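You operate a simulated robot arm through the tools that you are given. There is no shell and no other tool. Be economical: measure what you need, move in short steps, check, and stop when the job is done.

You are at the controls of a simulated robot arm. One attempt, no reset.

Task
Clip the bag of onions shut and stand it in the grey crate.
Fine: clip dial on the colour of the strip in the holder, rocker to FREE, one pull of the red lever, rocker back to LOCK. Set down upright: red net bag. Where these are worked on the way, their far stop is far enough and under half their travel is too little: lock rocker.

The check looks at the end state, three seconds after you hand in, the way a careful person would. Anything else that was tipped, shoved, dropped, spilled or broken makes it a failure.

Robot
A 6-joint arm with a two-finger parallel gripper, fixed in place. Base frame: the origin is at the foot of the arm, x ahead of it, y to its left, z up; the work surface is at about z = 0.86. Lengths are in m, angles in degrees, forces in N, time in s.
With the tool pointing down near the work surface it reaches from about 0.24 to 0.64 m from the base axis. Its first joint turns from -66.0 to 66.0 degrees. Payload 2.7 kg.
The TCP is the grasp point between the finger pads, 0.023 m short of the fingertips. In the tool frame z runs along the fingers and y along their closing line. Largest opening 0.094 m; finger width 0.038, thickness 0.01; the body of the gripper, 0.054 by 0.096 m, starts 0.039 m behind the TCP.
Orientation is told as [roll, pitch, yaw] about the base's x, y, z axes, in that order, counted from this pose: with the fingers straight down and closing along the base's y, the tool's x points along the base's -x, its y along +y and its z along -z.

Tools
- The arm moves only by the tool apply_moves. Its argument "series" is a list that holds one entry, the list of rows, each a list of 7 numbers: the shift along the base's x, y, z in units of 250 mm (1.0 is 250 mm), then the turn, a rotation vector about the base's x, y, z in units of 45 degrees (1.0 is 45 degrees), then the gripper command, from -1 (fully open) to 1 (shut), values between in proportion. In form: [[[dx, dy, dz, ax, ay, az, claw], ...]]. A call has 1 to 20 rows; each row is the pose to reach, as a shift and turn from the pose commanded when the call began. A call with a number of a shift or a turn outside -1 to 1 is refused whole. A row lasts 0.2 s, in which the tool goes at most 0.05 m and 8.6 degrees; a call with a longer step from one row to the next is refused whole, and so is a gripper value outside its range. Where a pose cannot be reached the arm comes as near as it can. A force on the tool above 40 N (or 10 N above the force at the start of the call, whichever is more), or a blocked arm, ends the call early, and 0.2 s more pass. Each finger travels about 0.045 m/s and halts on what it meets, pressing with about 31 N; the grip force reading is that of the motor and also rises with nothing between the fingers. The clock runs only during rows and for 0.2 s after the last one: add rows that repeat a pose to give the fingers time. It gives the time, the measured TCP pose, the force on the tool (base axes), the opening and the grip force at its end, in the units of the frame above (readings bear some noise), with the torque about the TCP (base axes, N m) and any sound that the robot's microphone picked up, and new pictures: "pictures" is both (left out), scene, wrist or none.
- Cameras (640 x 400 px; columns grow to the right, rows downward): "scene" is fixed at [0.0821, -0.436, 1.4156]; the picture's right is [0.80, -0.59, 0.00], its down [-0.28, -0.38, -0.88] and it looks along [0.52, 0.71, -0.48] (base axes); focal length 269 px, centre (320, 200). "wrist" rides on the gripper at [0.087, 0.016, -0.075] in the tool frame; the picture's right is [-0.18, 0.98, 0.00], its down [-0.58, -0.11, -0.81] and it looks along [-0.79, -0.15, 0.59] (tool axes); focal length 243 px, centre (320, 200). There is no depth. A picture from a camera that has moved, and an enlarged one, comes with that camera's place and axes in the base frame and with its lens. The place of the scene camera against the robot may be out by one fixed shift of up to 0.018 m in any direction.
- close_up(camera, box): a new picture of the part [left, top, right, bottom] of that camera's present view, enlarged. It takes no simulated time.
- sign_off(): hands the job in; it is judged then, once.

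Work in short steps. Places have to be worked out from the pictures, the camera data and where the tool is seen: move nearer, look again, correct. Check each grasp and each placing, and mend what went wrong. You have 120 turns and 200 pictures in all, those below and enlarged ones among them. Open the gripper and draw the arm clear of the work before you hand the job in, unless the task says otherwise; then end with one line.

The tools are called after "Call:" as a command line: name --argument value ..., lists and objects as JSON in quotes. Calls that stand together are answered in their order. apply_moves: Moves the arm, as the interface text tells. Its arguments: {"type":"object","properties":{"series":{"type":"array","items":{"type":"array","items":{"type":"array","items":{"type":"number"}}}},"pictures":{"type":"string","enum":["both","scene","wrist","none"]}},"required":["series"]} The other tools are called the same way: close_up (camera, box) takes an enlarged picture of a part of a camera's view; sign_off () hands the job in.

At the start:

```text
time: 0.0
eef_pos: [0.3687, 0.1669, 1.2373]
tool_rot: [0.1, 0.0, 0.0]
wrist_force: [-0.5, -0.5, -0.2]
moment: [-0.03, 0.0, -0.02]
finger_gap: 0.094
gripper_force: 0.0
```

scene: 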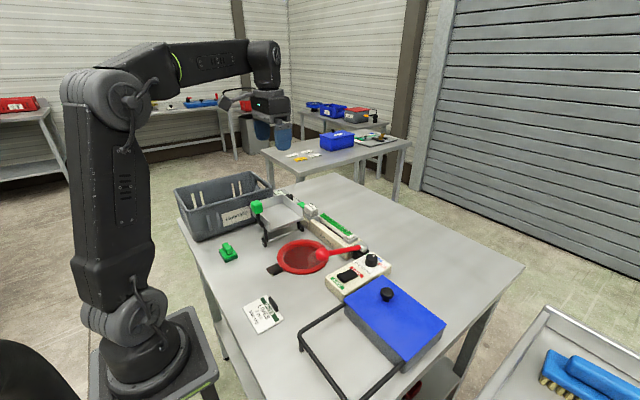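
wrist: 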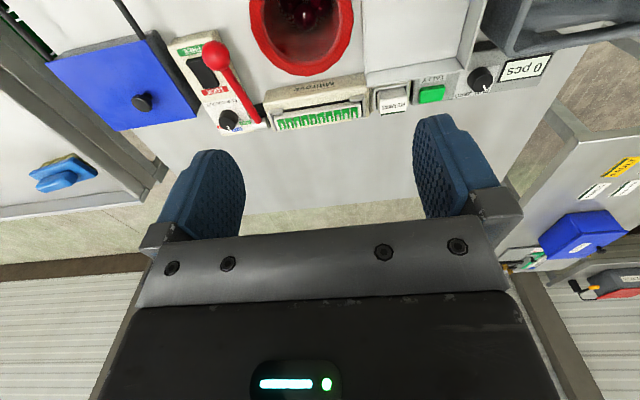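

The overview shows a table with several devices, so I enlarge the key regions to read labels before moving.

Call:
close_up --camera "scene" --box '[170, 160, 410, 310]'

Call:
close_up --camera "scene" --box '[230, 230, 450, 367]'

Call:
close_up --camera "wrist" --box '[160, 0, 400, 150]'

Call:
close_up --camera "wrist" --box '[350, 0, 590, 150]'

```text
2.67 times, centred on (290, 235) of scene
camera zoom: at [0.0821, -0.436, 1.4156], right [0.8, -0.59, 0.0], down [-0.28, -0.38, -0.88], along [0.52, 0.71, -0.48], focal length 718 px, centre (400, 107)
```

zoom: 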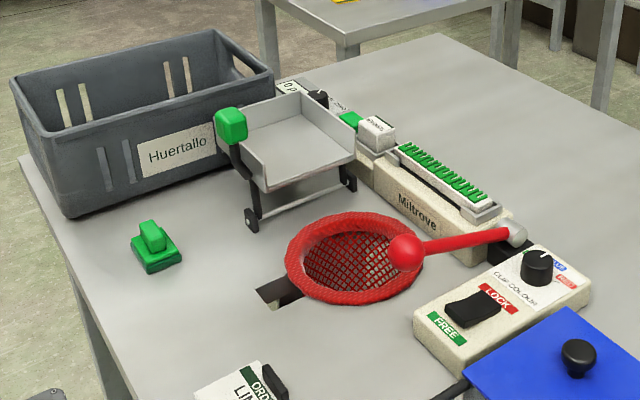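

```text
2.91 times, centred on (340, 298) of scene
camera zoom: at [0.0821, -0.436, 1.4156], right [0.8, -0.59, 0.0], down [-0.28, -0.38, -0.88], along [0.52, 0.71, -0.48], focal length 784 px, centre (262, -86)
```

zoom: 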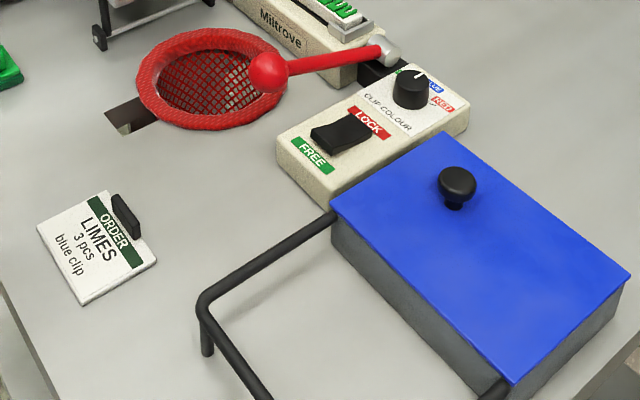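

```text
2.67 times, centred on (280, 75) of wrist
camera zoom: at [0.2821, 0.1831, 1.3124], right [0.18, 0.98, 0.0], down [0.58, -0.11, 0.81], along [0.79, -0.15, -0.59], focal length 647 px, centre (427, 533)
```

zoom: 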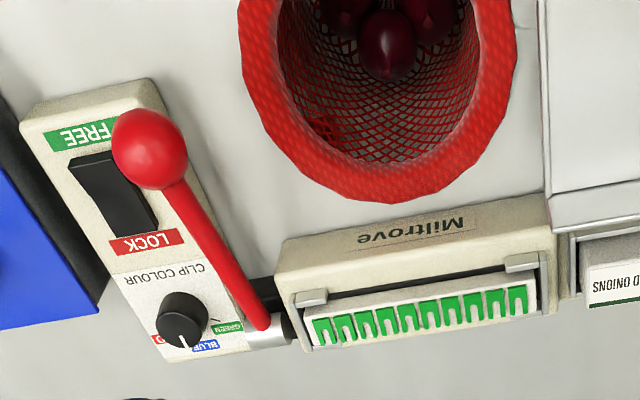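

```text
2.67 times, centred on (470, 75) of wrist
camera zoom: at [0.2821, 0.1831, 1.3124], right [0.18, 0.98, 0.0], down [0.58, -0.11, 0.81], along [0.79, -0.15, -0.59], focal length 647 px, centre (-80, 533)
```

zoom: 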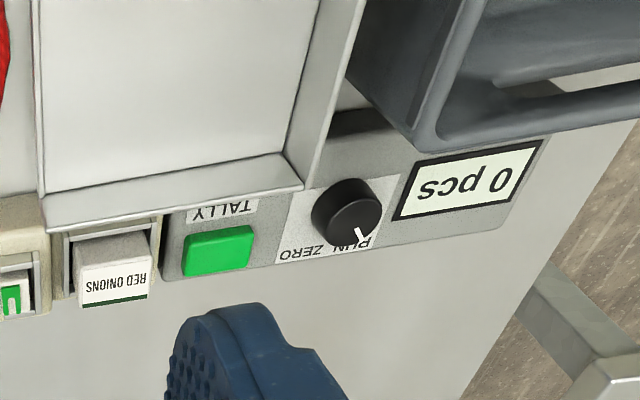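

The strip is green and the dial isn't on GREEN. The bag hangs at about (0.42, 0.13), the control box is near (0.5, -0.05), and the lever ball is near (0.41, 0.0, 0.945). I'll move the wrist camera closer to that box and look.

Call:
apply_moves --series '[[[-0.055, -0.12, -0.07, 0, 0, 0, -1], [-0.11, -0.24, -0.14, 0, 0, 0, -1], [-0.165, -0.36, -0.21, 0, 0, 0, -1], [-0.22, -0.48, -0.28, 0, 0, 0, -1], [-0.276, -0.588, -0.348, 0, 0, 0, -1], [-0.276, -0.588, -0.348, 0, 0, 0, -1]]]' --pictures "both"

```text
time: 1.4
eef_pos: [0.2982, 0.0211, 1.1513]
tool_rot: [0.1, -0.1, 0.1]
wrist_force: [0.0, -0.2, 0.0]
moment: [0.03, 0.02, 0.02]
finger_gap: 0.0942
gripper_force: 0.0
camera wrist: at [0.2118, 0.0365, 1.2252], right [0.18, 0.98, 0.0], down [0.58, -0.11, 0.81], along [0.79, -0.15, -0.59], focal length 243 px, centre (320, 200)
```

scene: 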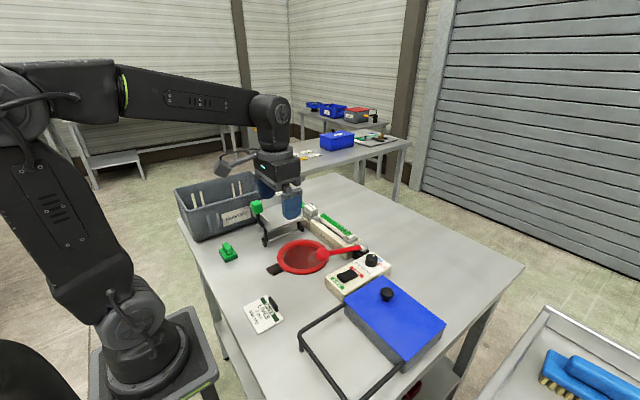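
wrist: 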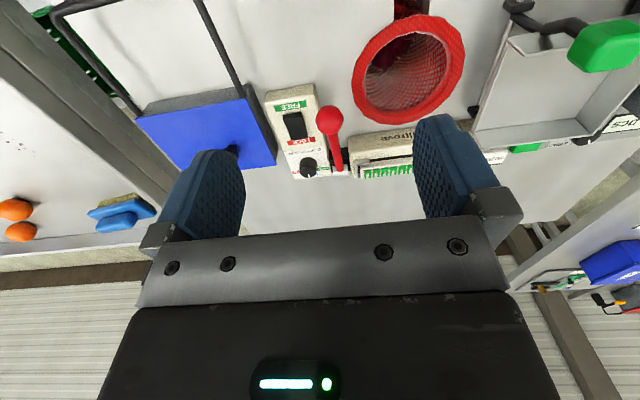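

The control box is now in clean view, so I enlarge it and the bag.

Call:
close_up --camera "wrist" --box '[240, 70, 400, 190]'

Call:
close_up --camera "wrist" --box '[330, 0, 490, 130]'

Call:
close_up --camera "scene" --box '[255, 225, 405, 315]'

```text
3.33 times, centred on (320, 130) of wrist
camera zoom: at [0.2118, 0.0365, 1.2252], right [0.18, 0.98, 0.0], down [0.58, -0.11, 0.81], along [0.79, -0.15, -0.59], focal length 809 px, centre (320, 433)
```

zoom: 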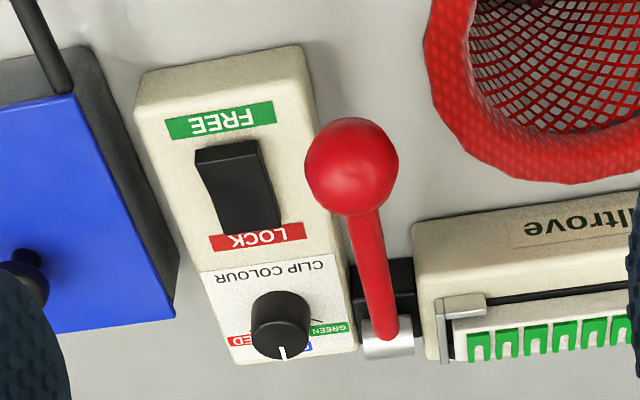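

```text
3.08 times, centred on (410, 65) of wrist
camera zoom: at [0.2118, 0.0365, 1.2252], right [0.18, 0.98, 0.0], down [0.58, -0.11, 0.81], along [0.79, -0.15, -0.59], focal length 746 px, centre (43, 615)
```

zoom: 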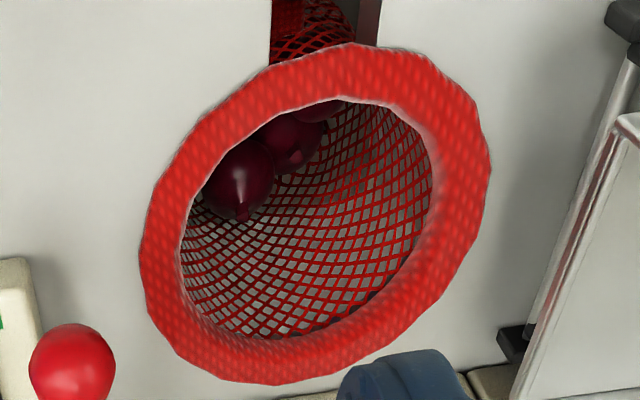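

```text
4.27 times, centred on (330, 270) of scene
camera zoom: at [0.0821, -0.436, 1.4156], right [0.8, -0.59, 0.0], down [-0.28, -0.38, -0.88], along [0.52, 0.71, -0.48], focal length 1149 px, centre (277, -99)
```

zoom: 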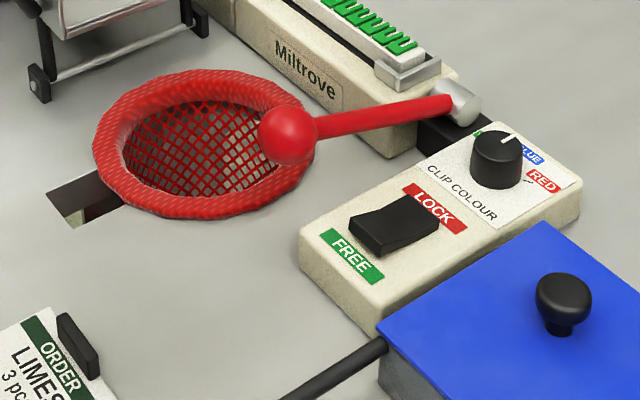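

The ball triangulates to (0.41, 0.01, 0.948) and the lever pivot to (0.552, 0.01, 0.908), so the lever rises about 15° with its axis along y. The dial is near (0.523, -0.044) and the rocker near (0.447, -0.045). I'll bring the camera closer to the dial and rocker.

Call:
apply_moves --series '[[[0.114, -0.065, -0.081, 0, 0, 0, -1], [0.227, -0.13, -0.162, 0, 0, 0, -1], [0.341, -0.194, -0.242, 0, 0, 0, -1], [0.454, -0.259, -0.323, 0, 0, 0, -1], [0.568, -0.324, -0.404, 0, 0, 0, -1], [0.568, -0.324, -0.404, 0, 0, 0, -1]]]' --pictures "wrist"

Call:
close_up --camera "wrist" --box '[230, 0, 450, 200]'

```text
time: 2.8
eef_pos: [0.443, -0.0616, 1.0513]
tool_rot: [0.1, -0.1, 0.1]
wrist_force: [-0.9, -0.5, -0.5]
moment: [-0.03, 0.01, 0.01]
finger_gap: 0.0943
gripper_force: 0.0
camera wrist: at [0.3556, -0.0461, 1.1257], right [0.18, 0.98, 0.0], down [0.58, -0.11, 0.81], along [0.79, -0.15, -0.59], focal length 243 px, centre (320, 200)
```

wrist: 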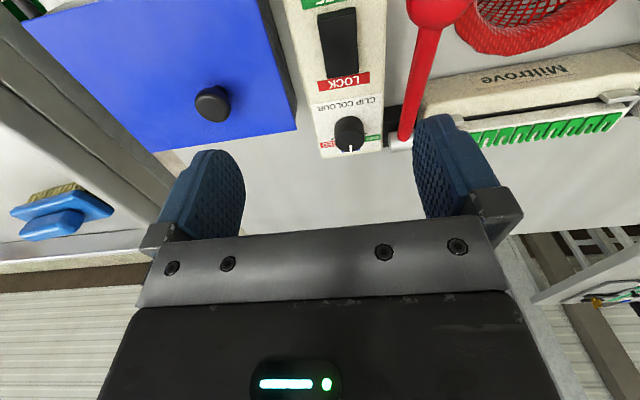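

```text
2.00 times, centred on (340, 100) of wrist
camera zoom: at [0.3556, -0.0461, 1.1257], right [0.18, 0.98, 0.0], down [0.58, -0.11, 0.81], along [0.79, -0.15, -0.59], focal length 485 px, centre (280, 400)
```

zoom: 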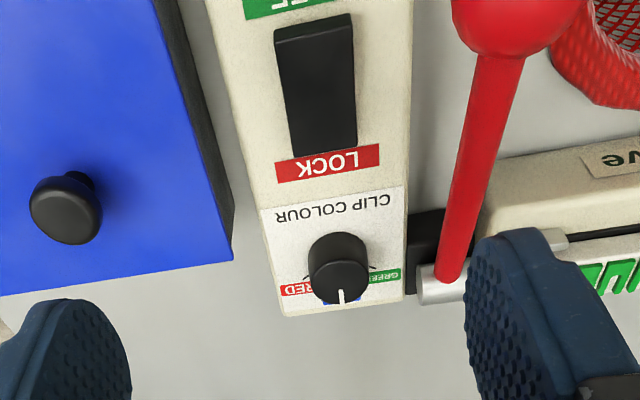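

The pointer is on BLUE and GREEN lies toward +y, about 45° counter-clockwise from above. The knob is about 32 mm wide at (0.522, -0.0465), so I move above it with the fingers part closed to clear the lever.

Call:
apply_moves --series '[[[0.11, 0.02, -0.03, 0, 0, 0, -0.06], [0.22, 0.04, -0.06, 0, 0, 0, -0.06], [0.32, 0.06, -0.1, 0, 0, 0, -0.06], [0.32, 0.06, -0.2, 0, 0, 0, -0.06], [0.32, 0.06, -0.264, 0, 0, 0, -0.06], [0.32, 0.06, -0.264, 0, 0, 0, -0.06]]]' --pictures "both"

Call:
close_up --camera "scene" --box '[305, 205, 425, 305]'

```text
time: 4.2
eef_pos: [0.5216, -0.0455, 0.9861]
tool_rot: [0.2, 0.1, 0.0]
wrist_force: [0.2, -0.4, -0.3]
moment: [-0.01, 0.01, 0.03]
finger_gap: 0.0499
gripper_force: 0.0
camera wrist: at [0.4354, -0.029, 1.0602], right [0.18, 0.98, 0.0], down [0.58, -0.11, 0.81], along [0.79, -0.15, -0.59], focal length 243 px, centre (320, 200)
```

scene: 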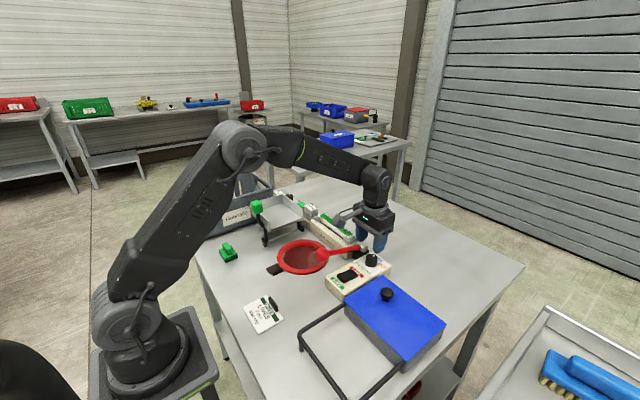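
wrist: 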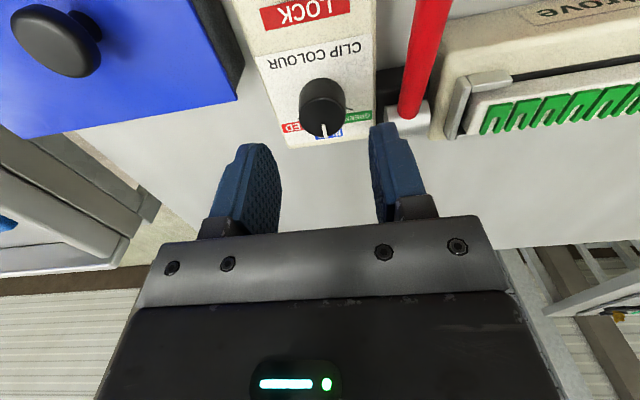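

```text
4.00 times, centred on (365, 255) of scene
camera zoom: at [0.0821, -0.436, 1.4156], right [0.8, -0.59, 0.0], down [-0.28, -0.38, -0.88], along [0.52, 0.71, -0.48], focal length 1077 px, centre (140, -20)
```

zoom: 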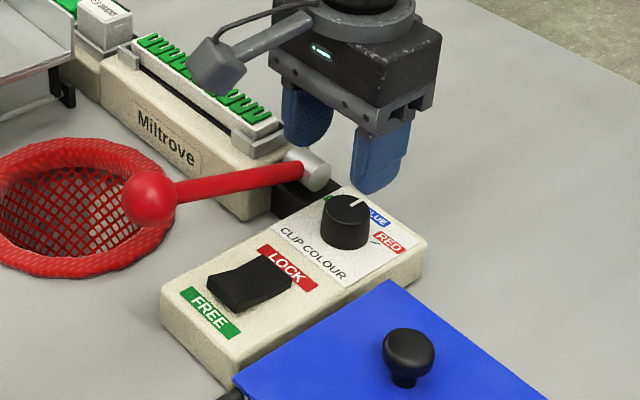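

Triangulating again puts the knob top at about z 0.905 and its centre at (0.527, -0.045). I descend around it and stop above the panel.

Call:
apply_moves --series '[[[0.02, 0.002, -0.12, 0, 0, 0, -0.06], [0.02, 0.002, -0.18, 0, 0, 0, -0.06], [0.02, 0.002, -0.24, 0, 0, 0, -0.06], [0.02, 0.002, -0.24, 0, 0, 0, -0.06]]]' --pictures "both"

Call:
close_up --camera "scene" --box '[325, 215, 425, 295]'

```text
time: 5.2
eef_pos: [0.5274, -0.0447, 0.9239]
tool_rot: [0.1, -0.2, 0.1]
wrist_force: [0.3, -0.1, 0.6]
moment: [-0.01, 0.06, -0.01]
finger_gap: 0.0498
gripper_force: 0.1
camera wrist: at [0.4405, -0.0293, 0.9981], right [0.18, 0.98, 0.0], down [0.58, -0.11, 0.81], along [0.79, -0.15, -0.59], focal length 243 px, centre (320, 200)
```

scene: 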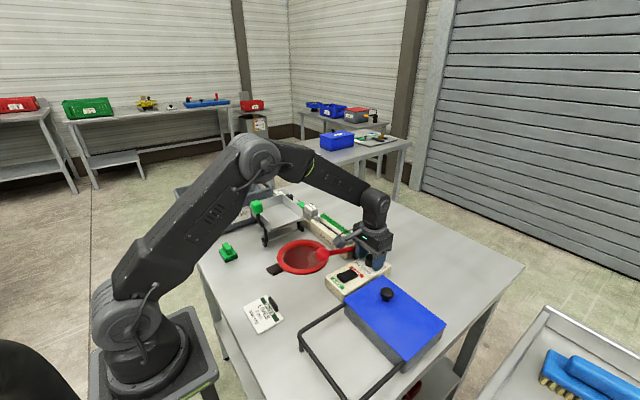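
wrist: 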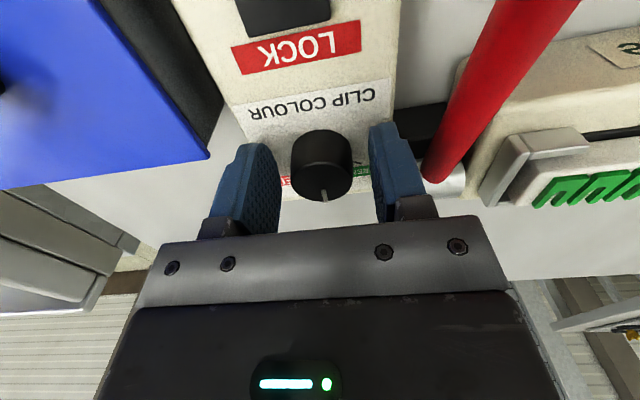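

```text
5.00 times, centred on (375, 255) of scene
camera zoom: at [0.0821, -0.436, 1.4156], right [0.8, -0.59, 0.0], down [-0.28, -0.38, -0.88], along [0.52, 0.71, -0.48], focal length 1347 px, centre (45, -75)
```

zoom: 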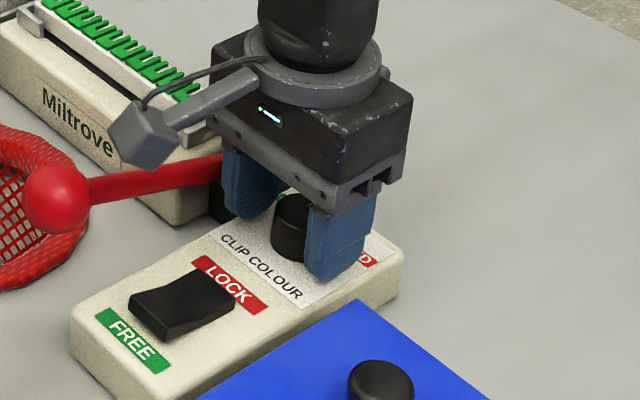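

The fingertips straddle the knob just above the panel. I close on it here and hold.

Call:
apply_moves --series '[[[0, 0, 0, 0, 0, 0, 0.5], [0, 0, 0, 0, 0, 0, 0.6], [0, 0, 0, 0, 0, 0, 0.6]]]' --pictures "wrist"

```text
time: 6.0
eef_pos: [0.5273, -0.0437, 0.9245]
tool_rot: [0.1, 0.0, 0.0]
wrist_force: [1.3, -4.1, -1.7]
moment: [-0.14, -0.13, -0.03]
finger_gap: 0.033
gripper_force: 44.7
camera wrist: at [0.4405, -0.0297, 0.9982], right [0.18, 0.98, 0.0], down [0.58, -0.11, 0.81], along [0.79, -0.15, -0.59], focal length 243 px, centre (320, 200)
```

wrist: 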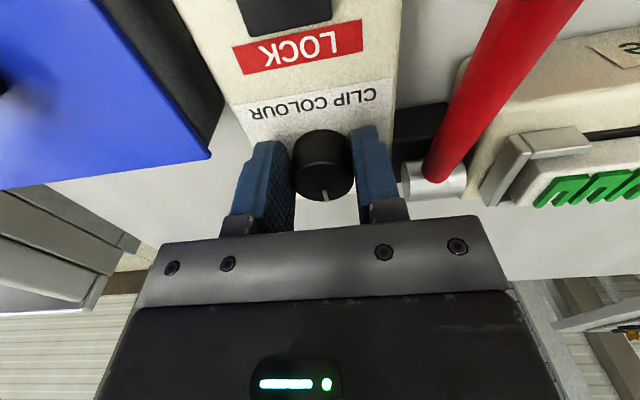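

The grip is on the knob with a 33 mm gap. I turn it +40° about z toward GREEN and look.

Call:
apply_moves --series '[[[0, 0, 0, 0, 0, 0.18, 0.6], [0, 0, 0, 0, 0, 0.36, 0.6], [0, 0, 0, 0, 0, 0.54, 0.6], [0, 0, 0, 0, 0, 0.72, 0.6], [0, 0, 0, 0, 0, 0.89, 0.6], [0, 0, 0, 0, 0, 0.89, 0.6]]]' --pictures "both"

Call:
close_up --camera "scene" --box '[325, 215, 425, 295]'

```text
time: 7.0
eef_pos: [0.5292, -0.0489, 0.9237]
tool_rot: [-0.4, -0.2, 31.9]
wrist_force: [5.5, -2.8, -4.2]
moment: [-0.48, -0.03, -0.06]
finger_gap: 0.0331
gripper_force: 45.5
stopped in row 5: the force on the tool passed its limit at 41 N (the readings are from after the stop); the commanded pose is now the measured one
camera wrist: at [0.4456, -0.0815, 0.9979], right [-0.36, 0.93, -0.01], down [0.55, 0.22, 0.81], along [0.75, 0.29, -0.59], focal length 243 px, centre (320, 200)
```

scene: 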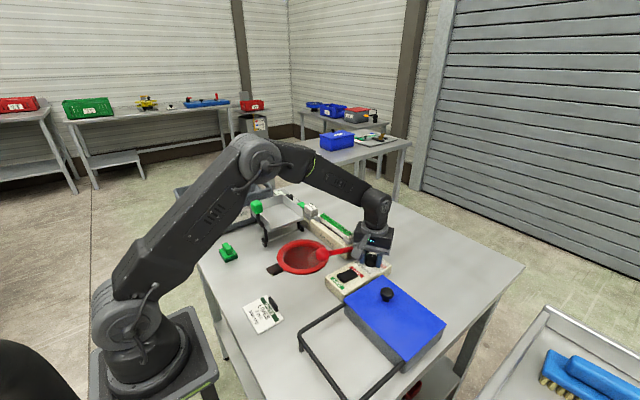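
wrist: 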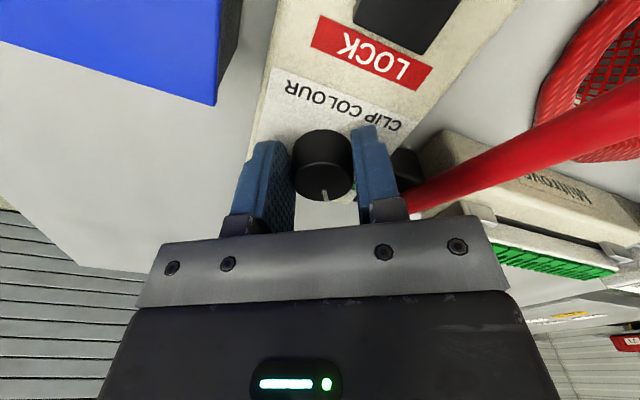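

```text
5.00 times, centred on (375, 255) of scene
camera zoom: at [0.0824, -0.436, 1.4155], right [0.8, -0.59, 0.0], down [-0.28, -0.38, -0.88], along [0.52, 0.71, -0.48], focal length 1347 px, centre (45, -75)
```

zoom: 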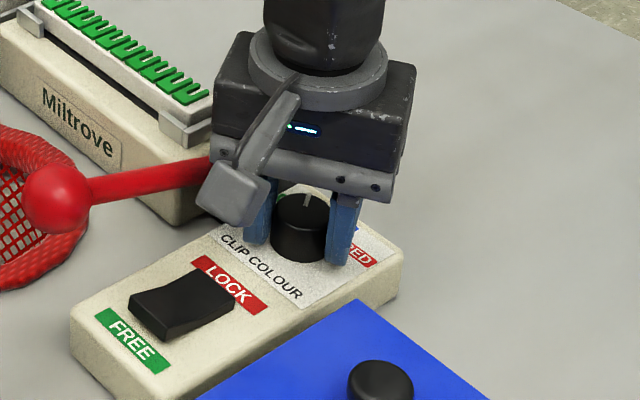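

Motion stopped at 32° on the force limit, and the knob has followed the fingers. I release, rise and look at the pointer.

Call:
apply_moves --series '[[[0, 0, 0, 0, 0, 0, 0.2], [0, 0, 0, 0, 0, 0, 0.0], [0, 0, 0.1, 0, 0, 0, 0.0], [0, 0, 0.25, 0, 0, 0, 0.0], [0, 0, 0.4, 0, 0, 0, 0.0], [0, 0, 0.4, 0, 0, 0, 0.0]]]' --pictures "wrist"

Call:
close_up --camera "scene" --box '[325, 215, 425, 295]'

Call:
close_up --camera "wrist" --box '[240, 0, 400, 150]'

```text
time: 8.4
eef_pos: [0.5278, -0.0491, 1.0251]
tool_rot: [-0.4, -0.2, 32.0]
wrist_force: [0.1, -0.1, -0.7]
moment: [0.02, 0.0, -0.03]
finger_gap: 0.0471
gripper_force: 0.2
camera wrist: at [0.4453, -0.0811, 1.0974], right [-0.36, 0.93, 0.0], down [0.55, 0.22, 0.81], along [0.75, 0.29, -0.59], focal length 243 px, centre (320, 200)
```

wrist: 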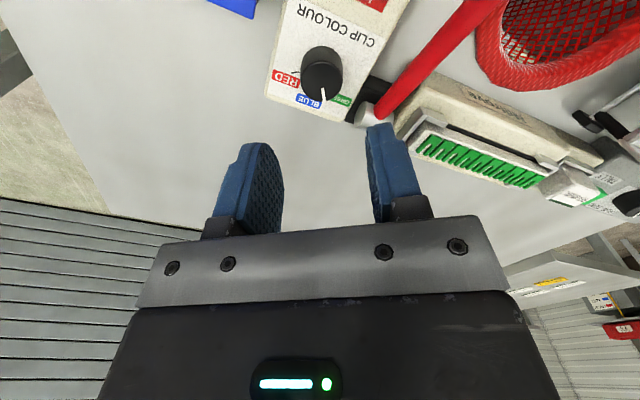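

```text
5.00 times, centred on (375, 255) of scene
camera zoom: at [0.0821, -0.436, 1.4156], right [0.8, -0.59, 0.0], down [-0.28, -0.38, -0.88], along [0.52, 0.71, -0.48], focal length 1347 px, centre (45, -75)
```

zoom: 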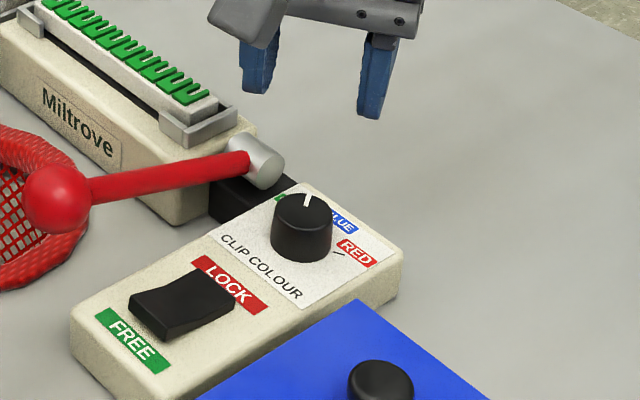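

```text
2.67 times, centred on (320, 75) of wrist
camera zoom: at [0.4453, -0.0811, 1.0974], right [-0.36, 0.93, 0.0], down [0.55, 0.22, 0.81], along [0.75, 0.29, -0.59], focal length 647 px, centre (320, 533)
```

zoom: 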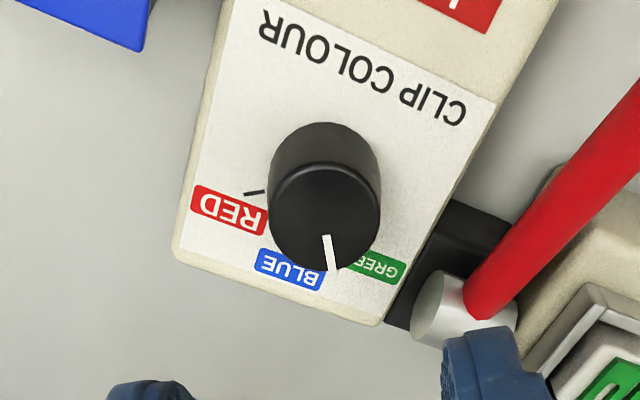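

The pointer is at about 32°. The GREEN label lies at about 57° from a knob centre nearer (0.534, -0.0455), so the grip was off-centre, which explains the force. I regrip centred at yaw 5° and turn the remainder.

Call:
apply_moves --series '[[[0.025, 0.014, 0, 0, 0, -0.18, 0.0], [0.025, 0.014, 0, 0, 0, -0.36, 0.0], [0.025, 0.014, -0.1, 0, 0, -0.54, 0.0], [0.025, 0.014, -0.25, 0, 0, -0.6, 0.0], [0.025, 0.014, -0.34, 0, 0, -0.6, 0.0], [0.025, 0.014, -0.4, 0, 0, -0.6, 0.0], [0.025, 0.014, -0.4, 0, 0, -0.6, 0.5], [0.025, 0.014, -0.4, 0, 0, -0.6, 0.5]]]' --pictures "wrist"

```text
time: 10.2
eef_pos: [0.5338, -0.044, 0.9249]
tool_rot: [-0.3, -0.1, 4.9]
wrist_force: [0.3, -0.6, -1.4]
moment: [-0.04, -0.21, -0.01]
finger_gap: 0.0332
gripper_force: 44.6
camera wrist: at [0.4463, -0.0366, 0.9978], right [0.1, 1.0, 0.0], down [0.59, -0.05, 0.81], along [0.8, -0.08, -0.59], focal length 243 px, centre (320, 200)
```

wrist: 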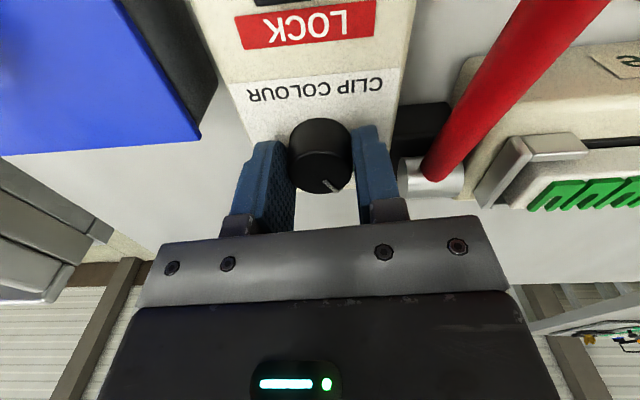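

It is gripped with low side force. I turn +25°.

Call:
apply_moves --series '[[[0, 0, 0, 0, 0, 0.12, 0.5], [0, 0, 0, 0, 0, 0.24, 0.5], [0, 0, 0, 0, 0, 0.36, 0.5], [0, 0, 0, 0, 0, 0.48, 0.5], [0, 0, 0, 0, 0, 0.56, 0.5], [0, 0, 0, 0, 0, 0.56, 0.5]]]' --pictures "none"

```text
time: 11.6
eef_pos: [0.5348, -0.046, 0.9242]
tool_rot: [-0.2, -0.2, 30.3]
wrist_force: [10.8, -8.6, -16.6]
moment: [-0.03, -0.69, 0.02]
finger_gap: 0.0329
gripper_force: 45.0
```

The full turn was made. I release, rise and check the pointer.

Call:
apply_moves --series '[[[0, 0, 0, 0, 0, 0, 0.2], [0, 0, 0, 0, 0, 0, 0.0], [0, 0, 0.1, 0, 0, 0, 0.0], [0, 0, 0.25, 0, 0, 0, 0.0], [0, 0, 0.4, 0, 0, 0, 0.0], [0, 0, 0.4, 0, 0, 0, 0.0]]]' --pictures "none"

Call:
close_up --camera "scene" --box '[325, 215, 425, 295]'

Call:
close_up --camera "wrist" --box '[240, 0, 400, 150]'

```text
time: 13.0
eef_pos: [0.5341, -0.0446, 1.025]
tool_rot: [-0.3, -0.1, 30.0]
wrist_force: [0.2, 0.2, -1.0]
moment: [-0.02, 0.0, -0.01]
finger_gap: 0.0471
gripper_force: 0.0
```

```text
5.00 times, centred on (375, 255) of scene
camera zoom: at [0.0821, -0.436, 1.4156], right [0.8, -0.59, 0.0], down [-0.28, -0.38, -0.88], along [0.52, 0.71, -0.48], focal length 1347 px, centre (45, -75)
```

zoom: 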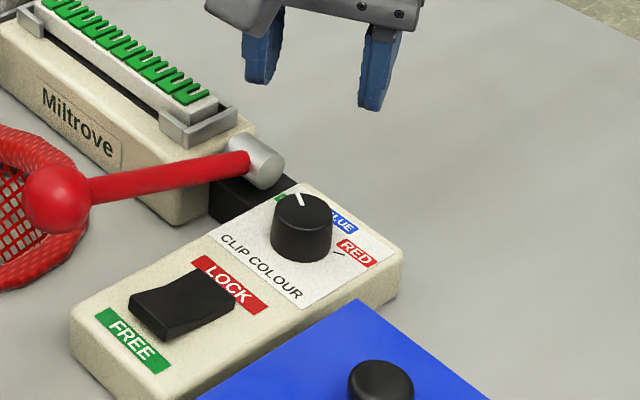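

```text
2.67 times, centred on (320, 75) of wrist
camera zoom: at [0.4502, -0.0747, 1.0979], right [-0.33, 0.94, 0.0], down [0.55, 0.2, 0.81], along [0.76, 0.27, -0.59], focal length 647 px, centre (320, 533)
```

zoom: 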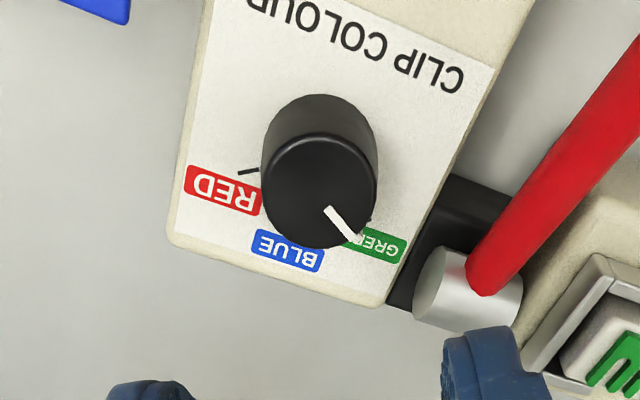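

The pointer is now at about 60° on the GREEN tick. Next is the rocker, whose FREE end at x≈0.42 is raised (LOCK state). I'll press it with closed fingers at yaw 90°, so I move above it while turning.

Call:
apply_moves --series '[[[-0.07, -0.001, 0.02, 0, 0, 0.17, 0.4], [-0.14, -0.002, 0.02, 0, 0, 0.34, 1], [-0.21, -0.003, 0.02, 0, 0, 0.51, 1], [-0.28, -0.004, 0.02, 0, 0, 0.68, 1], [-0.35, -0.005, 0.02, 0, 0, 0.85, 1], [-0.42, -0.005, 0.02, 0, 0, 1.0, 1], [-0.42, -0.005, 0.02, 0, 0, 1.0, 1]]]' --pictures "none"

Call:
apply_moves --series '[[[0, 0, 0, 0, 0, 0.17, 1], [0, 0, -0.04, 0, 0, 0.333, 1], [0, 0, -0.08, 0, 0, 0.333, 1], [0, 0, -0.12, 0, 0, 0.333, 1], [0, 0, -0.16, 0, 0, 0.333, 1], [0, 0, -0.16, 0, 0, 0.333, 1]]]' --pictures "both"

Call:
close_up --camera "scene" --box '[305, 215, 405, 295]'

```text
time: 14.6
eef_pos: [0.4291, -0.046, 1.0292]
tool_rot: [-0.3, -0.1, 75.2]
wrist_force: [0.1, 0.3, 0.3]
moment: [-0.03, -0.02, 0.0]
finger_gap: 0.0
gripper_force: 31.4
```

```text
time: 16.0
eef_pos: [0.4292, -0.0452, 0.9904]
tool_rot: [-0.4, -0.1, 90.1]
wrist_force: [-0.8, -0.4, 1.5]
moment: [0.05, -0.01, 0.01]
finger_gap: 0.0001
gripper_force: 31.5
camera wrist: at [0.4131, -0.1341, 1.0639], right [-0.98, 0.18, 0.0], down [0.1, 0.58, 0.81], along [0.15, 0.79, -0.59], focal length 243 px, centre (320, 200)
```

scene: 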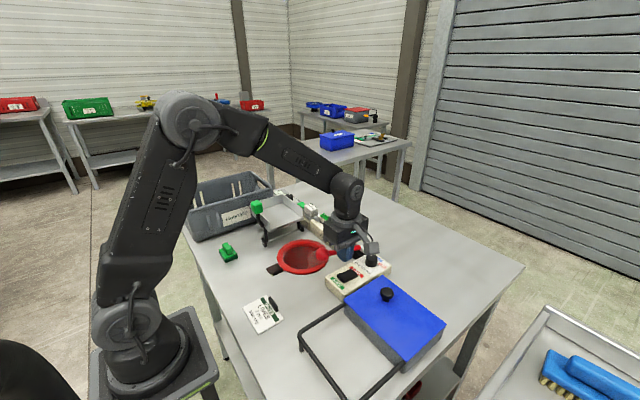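
wrist: 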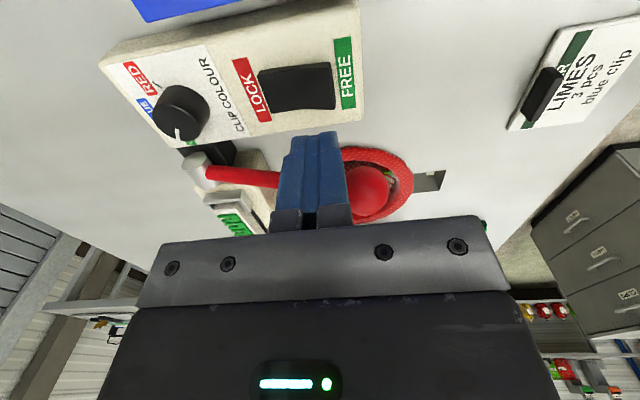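

```text
5.00 times, centred on (355, 255) of scene
camera zoom: at [0.0821, -0.436, 1.4156], right [0.8, -0.59, 0.0], down [-0.28, -0.38, -0.88], along [0.52, 0.71, -0.48], focal length 1347 px, centre (145, -75)
```

zoom: 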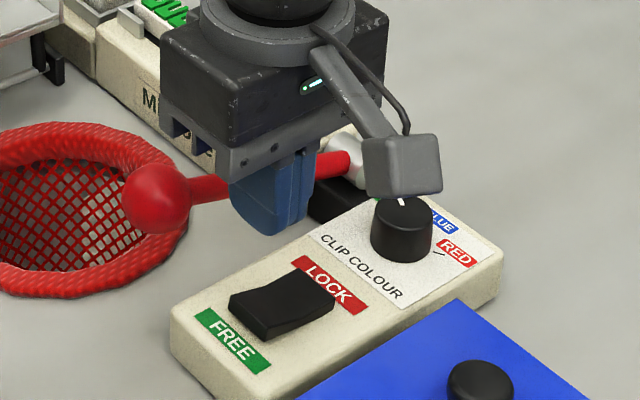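

The rocker spans x 0.42–0.466 at y≈-0.05. I press down on its FREE end at x≈0.428 in small steps.

Call:
apply_moves --series '[[[-0.005, -0.015, -0.1, 0, 0, 0, 1], [-0.005, -0.015, -0.15, 0, 0, 0, 1], [-0.005, -0.015, -0.18, 0, 0, 0, 1], [-0.005, -0.015, -0.2, 0, 0, 0, 1], [-0.005, -0.015, -0.22, 0, 0, 0, 1], [-0.005, -0.015, -0.235, 0, 0, 0, 1], [-0.005, -0.015, -0.245, 0, 0, 0, 1]]]' --pictures "wrist"

Call:
close_up --camera "scene" --box '[305, 215, 405, 295]'

```text
time: 17.6
eef_pos: [0.4276, -0.0504, 0.9288]
tool_rot: [-0.4, -0.2, 90.1]
wrist_force: [0.0, 0.5, 0.2]
moment: [0.02, -0.02, 0.03]
finger_gap: 0.0
gripper_force: 30.9
camera wrist: at [0.4109, -0.1375, 1.0022], right [-0.98, 0.18, -0.01], down [0.1, 0.58, 0.81], along [0.15, 0.79, -0.59], focal length 243 px, centre (320, 200)
```

wrist: 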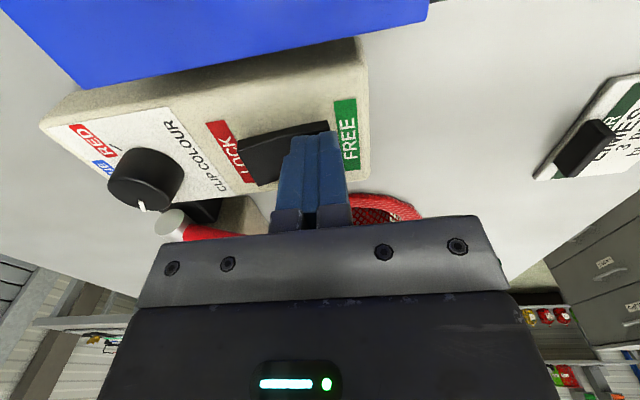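

```text
5.00 times, centred on (355, 255) of scene
camera zoom: at [0.0821, -0.436, 1.4156], right [0.8, -0.59, 0.0], down [-0.28, -0.38, -0.88], along [0.52, 0.71, -0.48], focal length 1347 px, centre (145, -75)
```

zoom: 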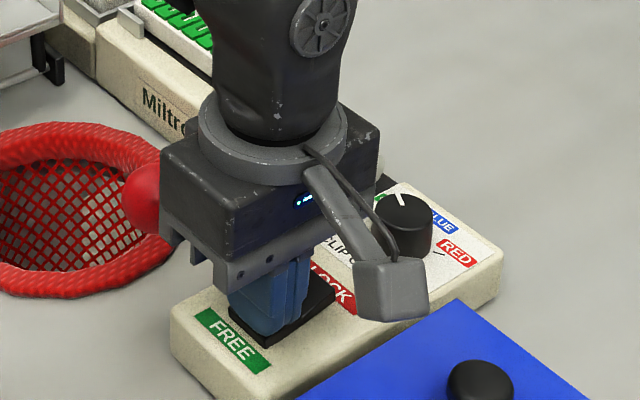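

There is no contact force yet, so I continue down in 2 mm steps.

Call:
apply_moves --series '[[[0, 0, -0.008, 0, 0, 0, 1], [0, 0, -0.016, 0, 0, 0, 1], [0, 0, -0.024, 0, 0, 0, 1], [0, 0, -0.032, 0, 0, 0, 1], [0, 0, -0.04, 0, 0, 0, 1]]]' --pictures "none"

Call:
close_up --camera "scene" --box '[305, 215, 405, 295]'

Call:
close_up --camera "wrist" --box '[180, 80, 400, 230]'

```text
time: 18.4
eef_pos: [0.4267, -0.0492, 0.9273]
tool_rot: [-0.6, -0.1, 90.2]
wrist_force: [-7.7, 1.8, 10.5]
moment: [-0.03, 0.08, -0.07]
finger_gap: 0.0
gripper_force: 30.4
stopped in row 3: the force on the tool passed its limit at 46 N (the readings are from after the stop); the commanded pose is now the measured one
```

```text
5.00 times, centred on (355, 255) of scene
camera zoom: at [0.0818, -0.4359, 1.4156], right [0.8, -0.59, 0.0], down [-0.28, -0.38, -0.88], along [0.52, 0.71, -0.48], focal length 1347 px, centre (145, -75)
```

zoom: 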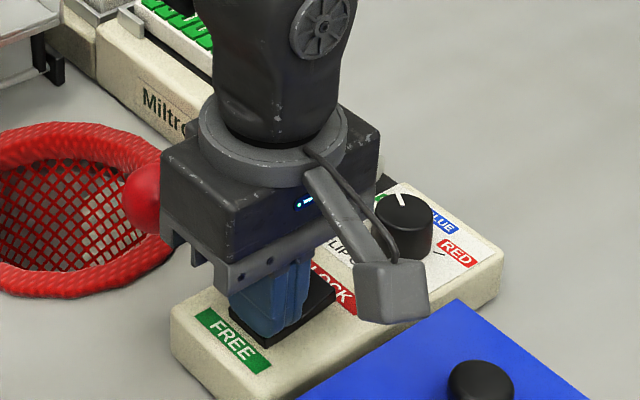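

```text
2.67 times, centred on (290, 155) of wrist
camera zoom: at [0.4109, -0.1375, 1.0011], right [-0.98, 0.18, -0.01], down [0.1, 0.58, 0.81], along [0.15, 0.79, -0.59], focal length 647 px, centre (400, 320)
```

zoom: 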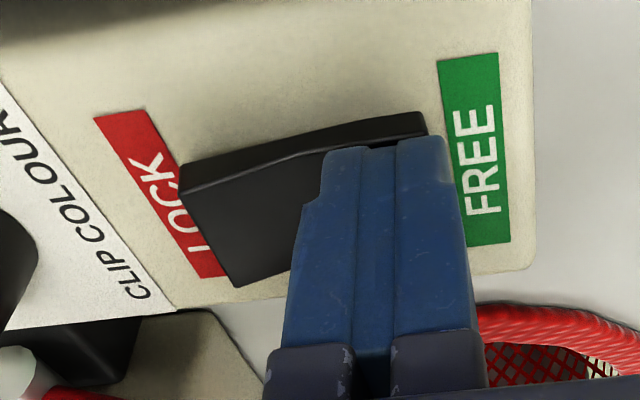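

The FREE end is now down against its stop and the LOCK end is raised. I retreat up and look at the rocker and lever.

Call:
apply_moves --series '[[[0, -0.01, 0.1, 0, 0, 0, 1], [0, -0.01, 0.28, 0, 0, 0, 1], [0, -0.01, 0.45, 0, 0, 0, 1], [0, -0.01, 0.45, 0, 0, 0, 1]]]' --pictures "wrist"

Call:
close_up --camera "scene" --box '[305, 215, 405, 295]'

Call:
close_up --camera "wrist" --box '[120, 0, 440, 200]'

```text
time: 19.4
eef_pos: [0.4268, -0.0534, 1.0413]
tool_rot: [-0.5, -0.1, 90.2]
wrist_force: [0.2, -0.1, -0.1]
moment: [0.0, 0.02, 0.0]
finger_gap: 0.0
gripper_force: 30.5
camera wrist: at [0.4105, -0.1414, 1.1152], right [-0.98, 0.18, -0.01], down [0.1, 0.58, 0.81], along [0.15, 0.79, -0.59], focal length 243 px, centre (320, 200)
```

wrist: 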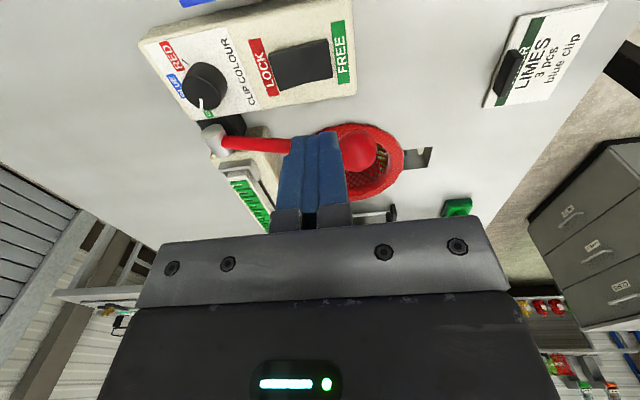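

```text
5.00 times, centred on (355, 255) of scene
camera zoom: at [0.0821, -0.436, 1.4156], right [0.8, -0.59, 0.0], down [-0.28, -0.38, -0.88], along [0.52, 0.71, -0.48], focal length 1347 px, centre (145, -75)
```

zoom: 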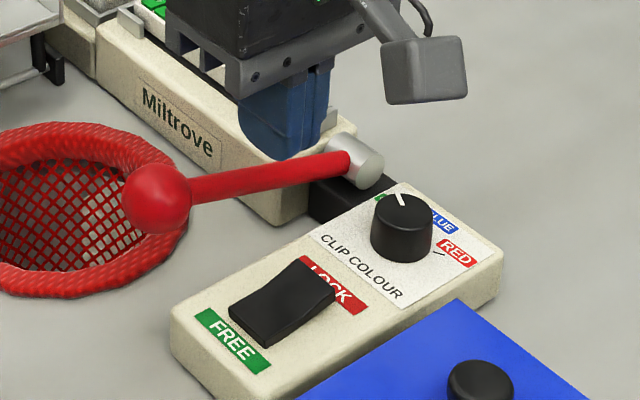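

```text
2.00 times, centred on (280, 100) of wrist
camera zoom: at [0.4105, -0.1414, 1.1152], right [-0.98, 0.18, -0.01], down [0.1, 0.58, 0.81], along [0.15, 0.79, -0.59], focal length 485 px, centre (400, 400)
```

zoom: 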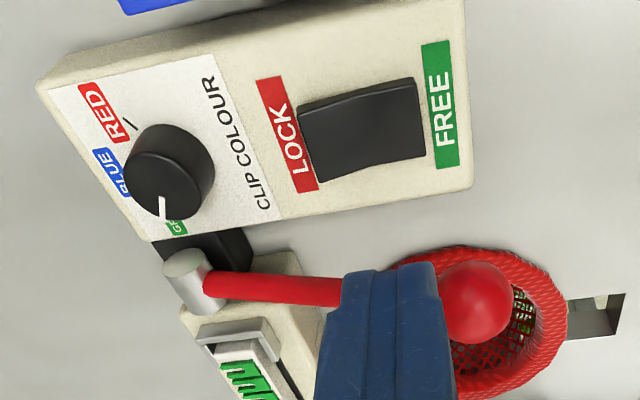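

The rocker is at FREE and the dial on GREEN. Next I'll grip the lever ball at (0.407, 0.012, 0.948) with the fingers along y, so I turn back to yaw 0 above it.

Call:
apply_moves --series '[[[-0.02, 0.05, 0, 0, 0, -0.18, 0.5], [-0.04, 0.1, 0, 0, 0, -0.36, 0], [-0.06, 0.15, 0, 0, 0, -0.54, -0.3], [-0.08, 0.2, 0, 0, 0, -0.72, -0.3], [-0.08, 0.26, 0, 0, 0, -0.9, -0.3], [-0.08, 0.26, 0, 0, 0, -1, -0.3]]]' --pictures "none"

Call:
apply_moves --series '[[[0, 0, 0, 0, 0, -0.18, -0.3], [0, 0, 0, 0, 0, -0.36, -0.3], [0, 0, 0, 0, 0, -0.54, -0.3], [0, 0, 0, 0, 0, -0.72, -0.3], [0, 0, 0, 0, 0, -0.9, -0.3], [0, 0, 0, 0, 0, -1, -0.3], [0, 0, 0, 0, 0, -1, -0.3]]]' --pictures "both"

```text
time: 20.8
eef_pos: [0.4076, 0.0121, 1.0385]
tool_rot: [-0.5, -0.1, 45.1]
wrist_force: [0.5, -0.6, -0.3]
moment: [0.0, 0.0, 0.02]
finger_gap: 0.0609
gripper_force: 0.1
```

```text
time: 22.4
eef_pos: [0.408, 0.0123, 1.04]
tool_rot: [-0.5, -0.1, 0.2]
wrist_force: [-0.3, 1.0, 0.0]
moment: [-0.04, 0.01, 0.01]
finger_gap: 0.0609
gripper_force: 0.0
camera wrist: at [0.3211, 0.028, 1.1128], right [0.18, 0.98, -0.01], down [0.58, -0.1, 0.81], along [0.79, -0.15, -0.59], focal length 243 px, centre (320, 200)
```

scene: 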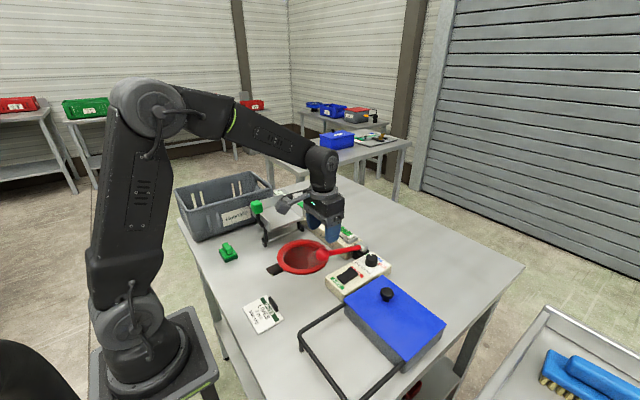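
wrist: 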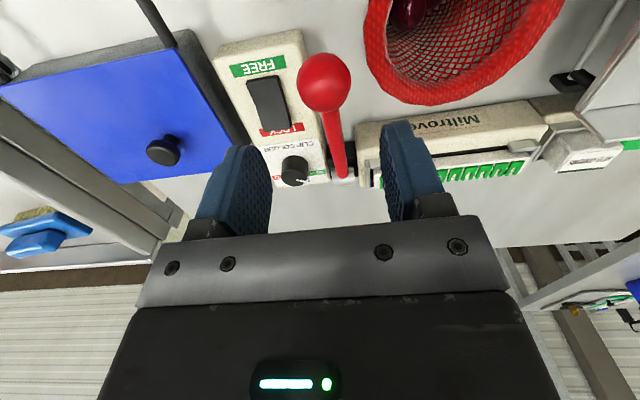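

The ball projects to (0.4075, 0.0135), right under the gripper. I descend to z≈0.953 and close on it.

Call:
apply_moves --series '[[[0, 0.003, -0.12, 0, 0, 0, -0.3], [0, 0.003, -0.24, 0, 0, 0, -0.3], [0, 0.003, -0.345, 0, 0, 0, -0.3], [0, 0.003, -0.345, 0, 0, 0, 0.2], [0, 0.003, -0.345, 0, 0, 0, 0.5], [0, 0.003, -0.345, 0, 0, 0, 0.5]]]' --pictures "wrist"

Call:
close_up --camera "scene" --box '[275, 205, 395, 305]'

```text
time: 23.8
eef_pos: [0.4074, 0.0133, 0.9551]
tool_rot: [-0.5, 0.0, 0.1]
wrist_force: [0.4, 6.6, -2.1]
moment: [0.06, -0.1, 0.0]
finger_gap: 0.0372
gripper_force: 44.7
camera wrist: at [0.3211, 0.0298, 1.0283], right [0.18, 0.98, -0.01], down [0.58, -0.1, 0.81], along [0.79, -0.15, -0.59], focal length 243 px, centre (320, 200)
```

wrist: 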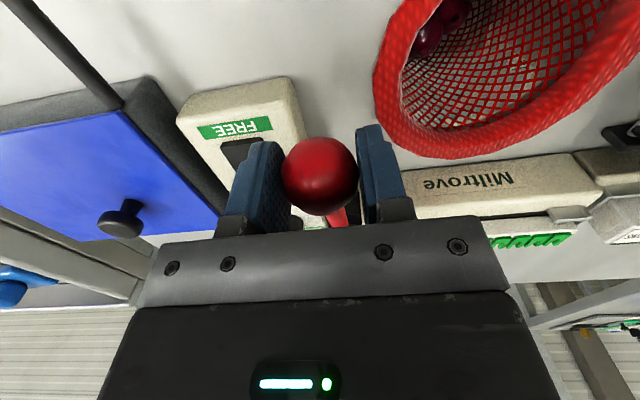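

```text
4.00 times, centred on (335, 255) of scene
camera zoom: at [0.0822, -0.4358, 1.4156], right [0.8, -0.59, 0.0], down [-0.28, -0.38, -0.88], along [0.52, 0.71, -0.48], focal length 1077 px, centre (260, -20)
```

zoom: 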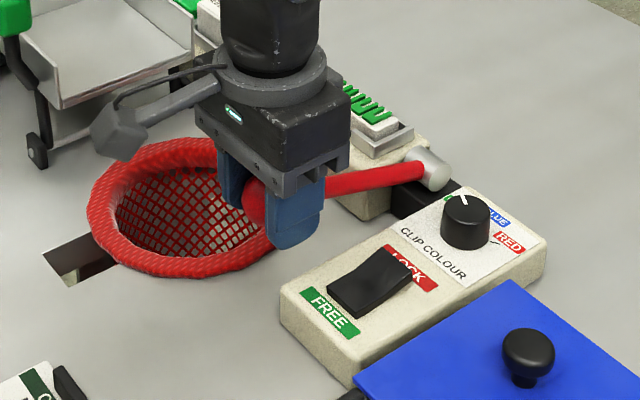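

The ball is gripped with a 37 mm gap. I test gently by lifting 8 mm along the arc and reading the force.

Call:
apply_moves --series '[[[0.004, 0, 0.016, 0, 0, 0, 0.5], [0.008, 0, 0.032, 0, 0, 0, 0.5], [0.008, 0, 0.032, 0, 0, 0, 0.5]]]' --pictures "none"

```text
time: 24.4
eef_pos: [0.4075, 0.0144, 0.9558]
tool_rot: [-0.4, 0.4, 0.2]
wrist_force: [2.4, 0.8, -9.5]
moment: [0.02, -0.9, 0.08]
finger_gap: 0.0372
gripper_force: 45.3
stopped in row 2: the force on the tool passed its limit at 42 N (the readings are from after the stop); the commanded pose is now the measured one
```

Upward is a hard stop, so the pull must be downward. I test 8 mm down along the arc.

Call:
apply_moves --series '[[[-0.004, 0, -0.016, 0, 0, 0, 0.5], [-0.008, 0, -0.032, 0, 0, 0, 0.5], [-0.008, 0, -0.032, 0, 0, 0, 0.5]]]' --pictures "none"

```text
time: 25.2
eef_pos: [0.4063, 0.0138, 0.9488]
tool_rot: [-0.5, 0.3, 0.1]
wrist_force: [-0.1, 7.2, 10.6]
moment: [0.05, -1.26, -0.01]
finger_gap: 0.0372
gripper_force: 44.6
```

The lever moves down. To keep the fingers clear of the bag's rim and the table, I release and will press the ball down from above with closed fingers.

Call:
apply_moves --series '[[[0, 0, 0.032, 0, 0, 0, 0.5], [0, 0, 0.032, 0, 0, 0, 0.0], [0, 0, 0.032, 0, 0, 0, -0.2], [0, 0, 0.15, 0, 0, 0, -0.2], [0, 0, 0.25, 0, 0, 0, 0.3], [0, 0, 0.25, 0, 0, 0, 1], [0, 0, 0.25, 0, 0, 0, 1], [0, 0, 0.25, 0, 0, 0, 1]]]' --pictures "both"

Call:
close_up --camera "scene" --box '[255, 205, 375, 305]'

```text
time: 27.0
eef_pos: [0.4052, 0.0127, 1.0092]
tool_rot: [-0.5, 0.5, 0.0]
wrist_force: [0.1, 0.1, -0.6]
moment: [-0.02, -0.03, -0.01]
finger_gap: 0.0
gripper_force: 30.8
camera wrist: at [0.3193, 0.029, 1.0843], right [0.18, 0.98, -0.01], down [0.59, -0.1, 0.8], along [0.79, -0.15, -0.6], focal length 243 px, centre (320, 200)
```

scene: 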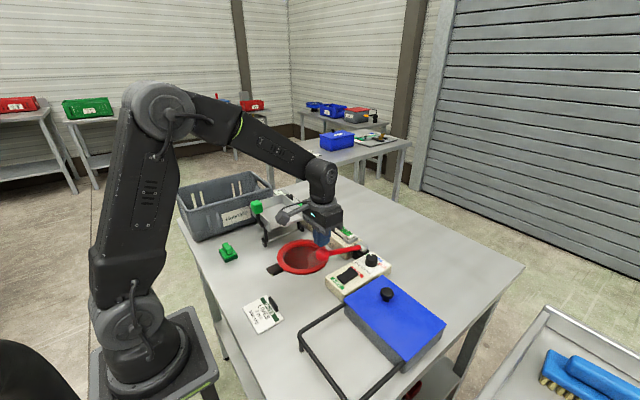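
wrist: 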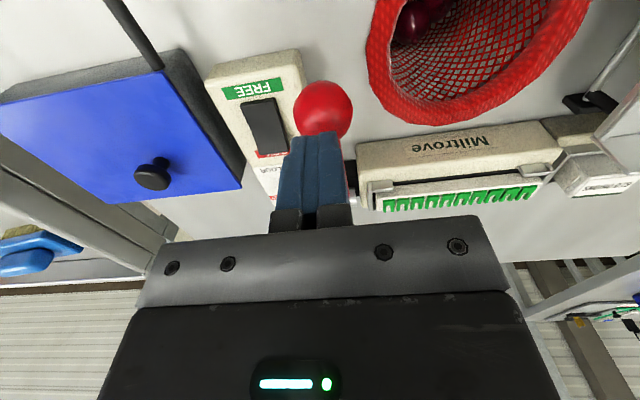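

```text
4.00 times, centred on (315, 255) of scene
camera zoom: at [0.0821, -0.436, 1.4156], right [0.8, -0.59, 0.0], down [-0.28, -0.38, -0.88], along [0.52, 0.71, -0.48], focal length 1077 px, centre (340, -20)
```

zoom: 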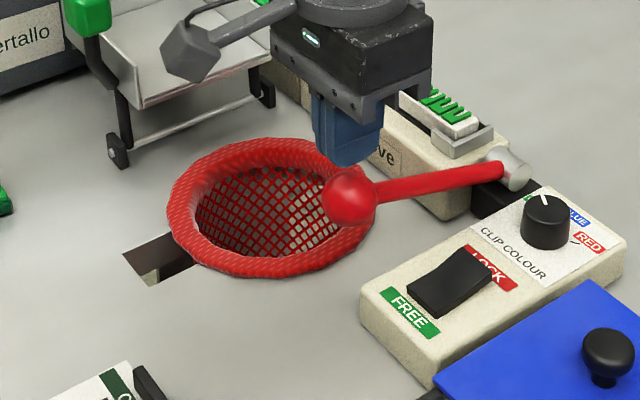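

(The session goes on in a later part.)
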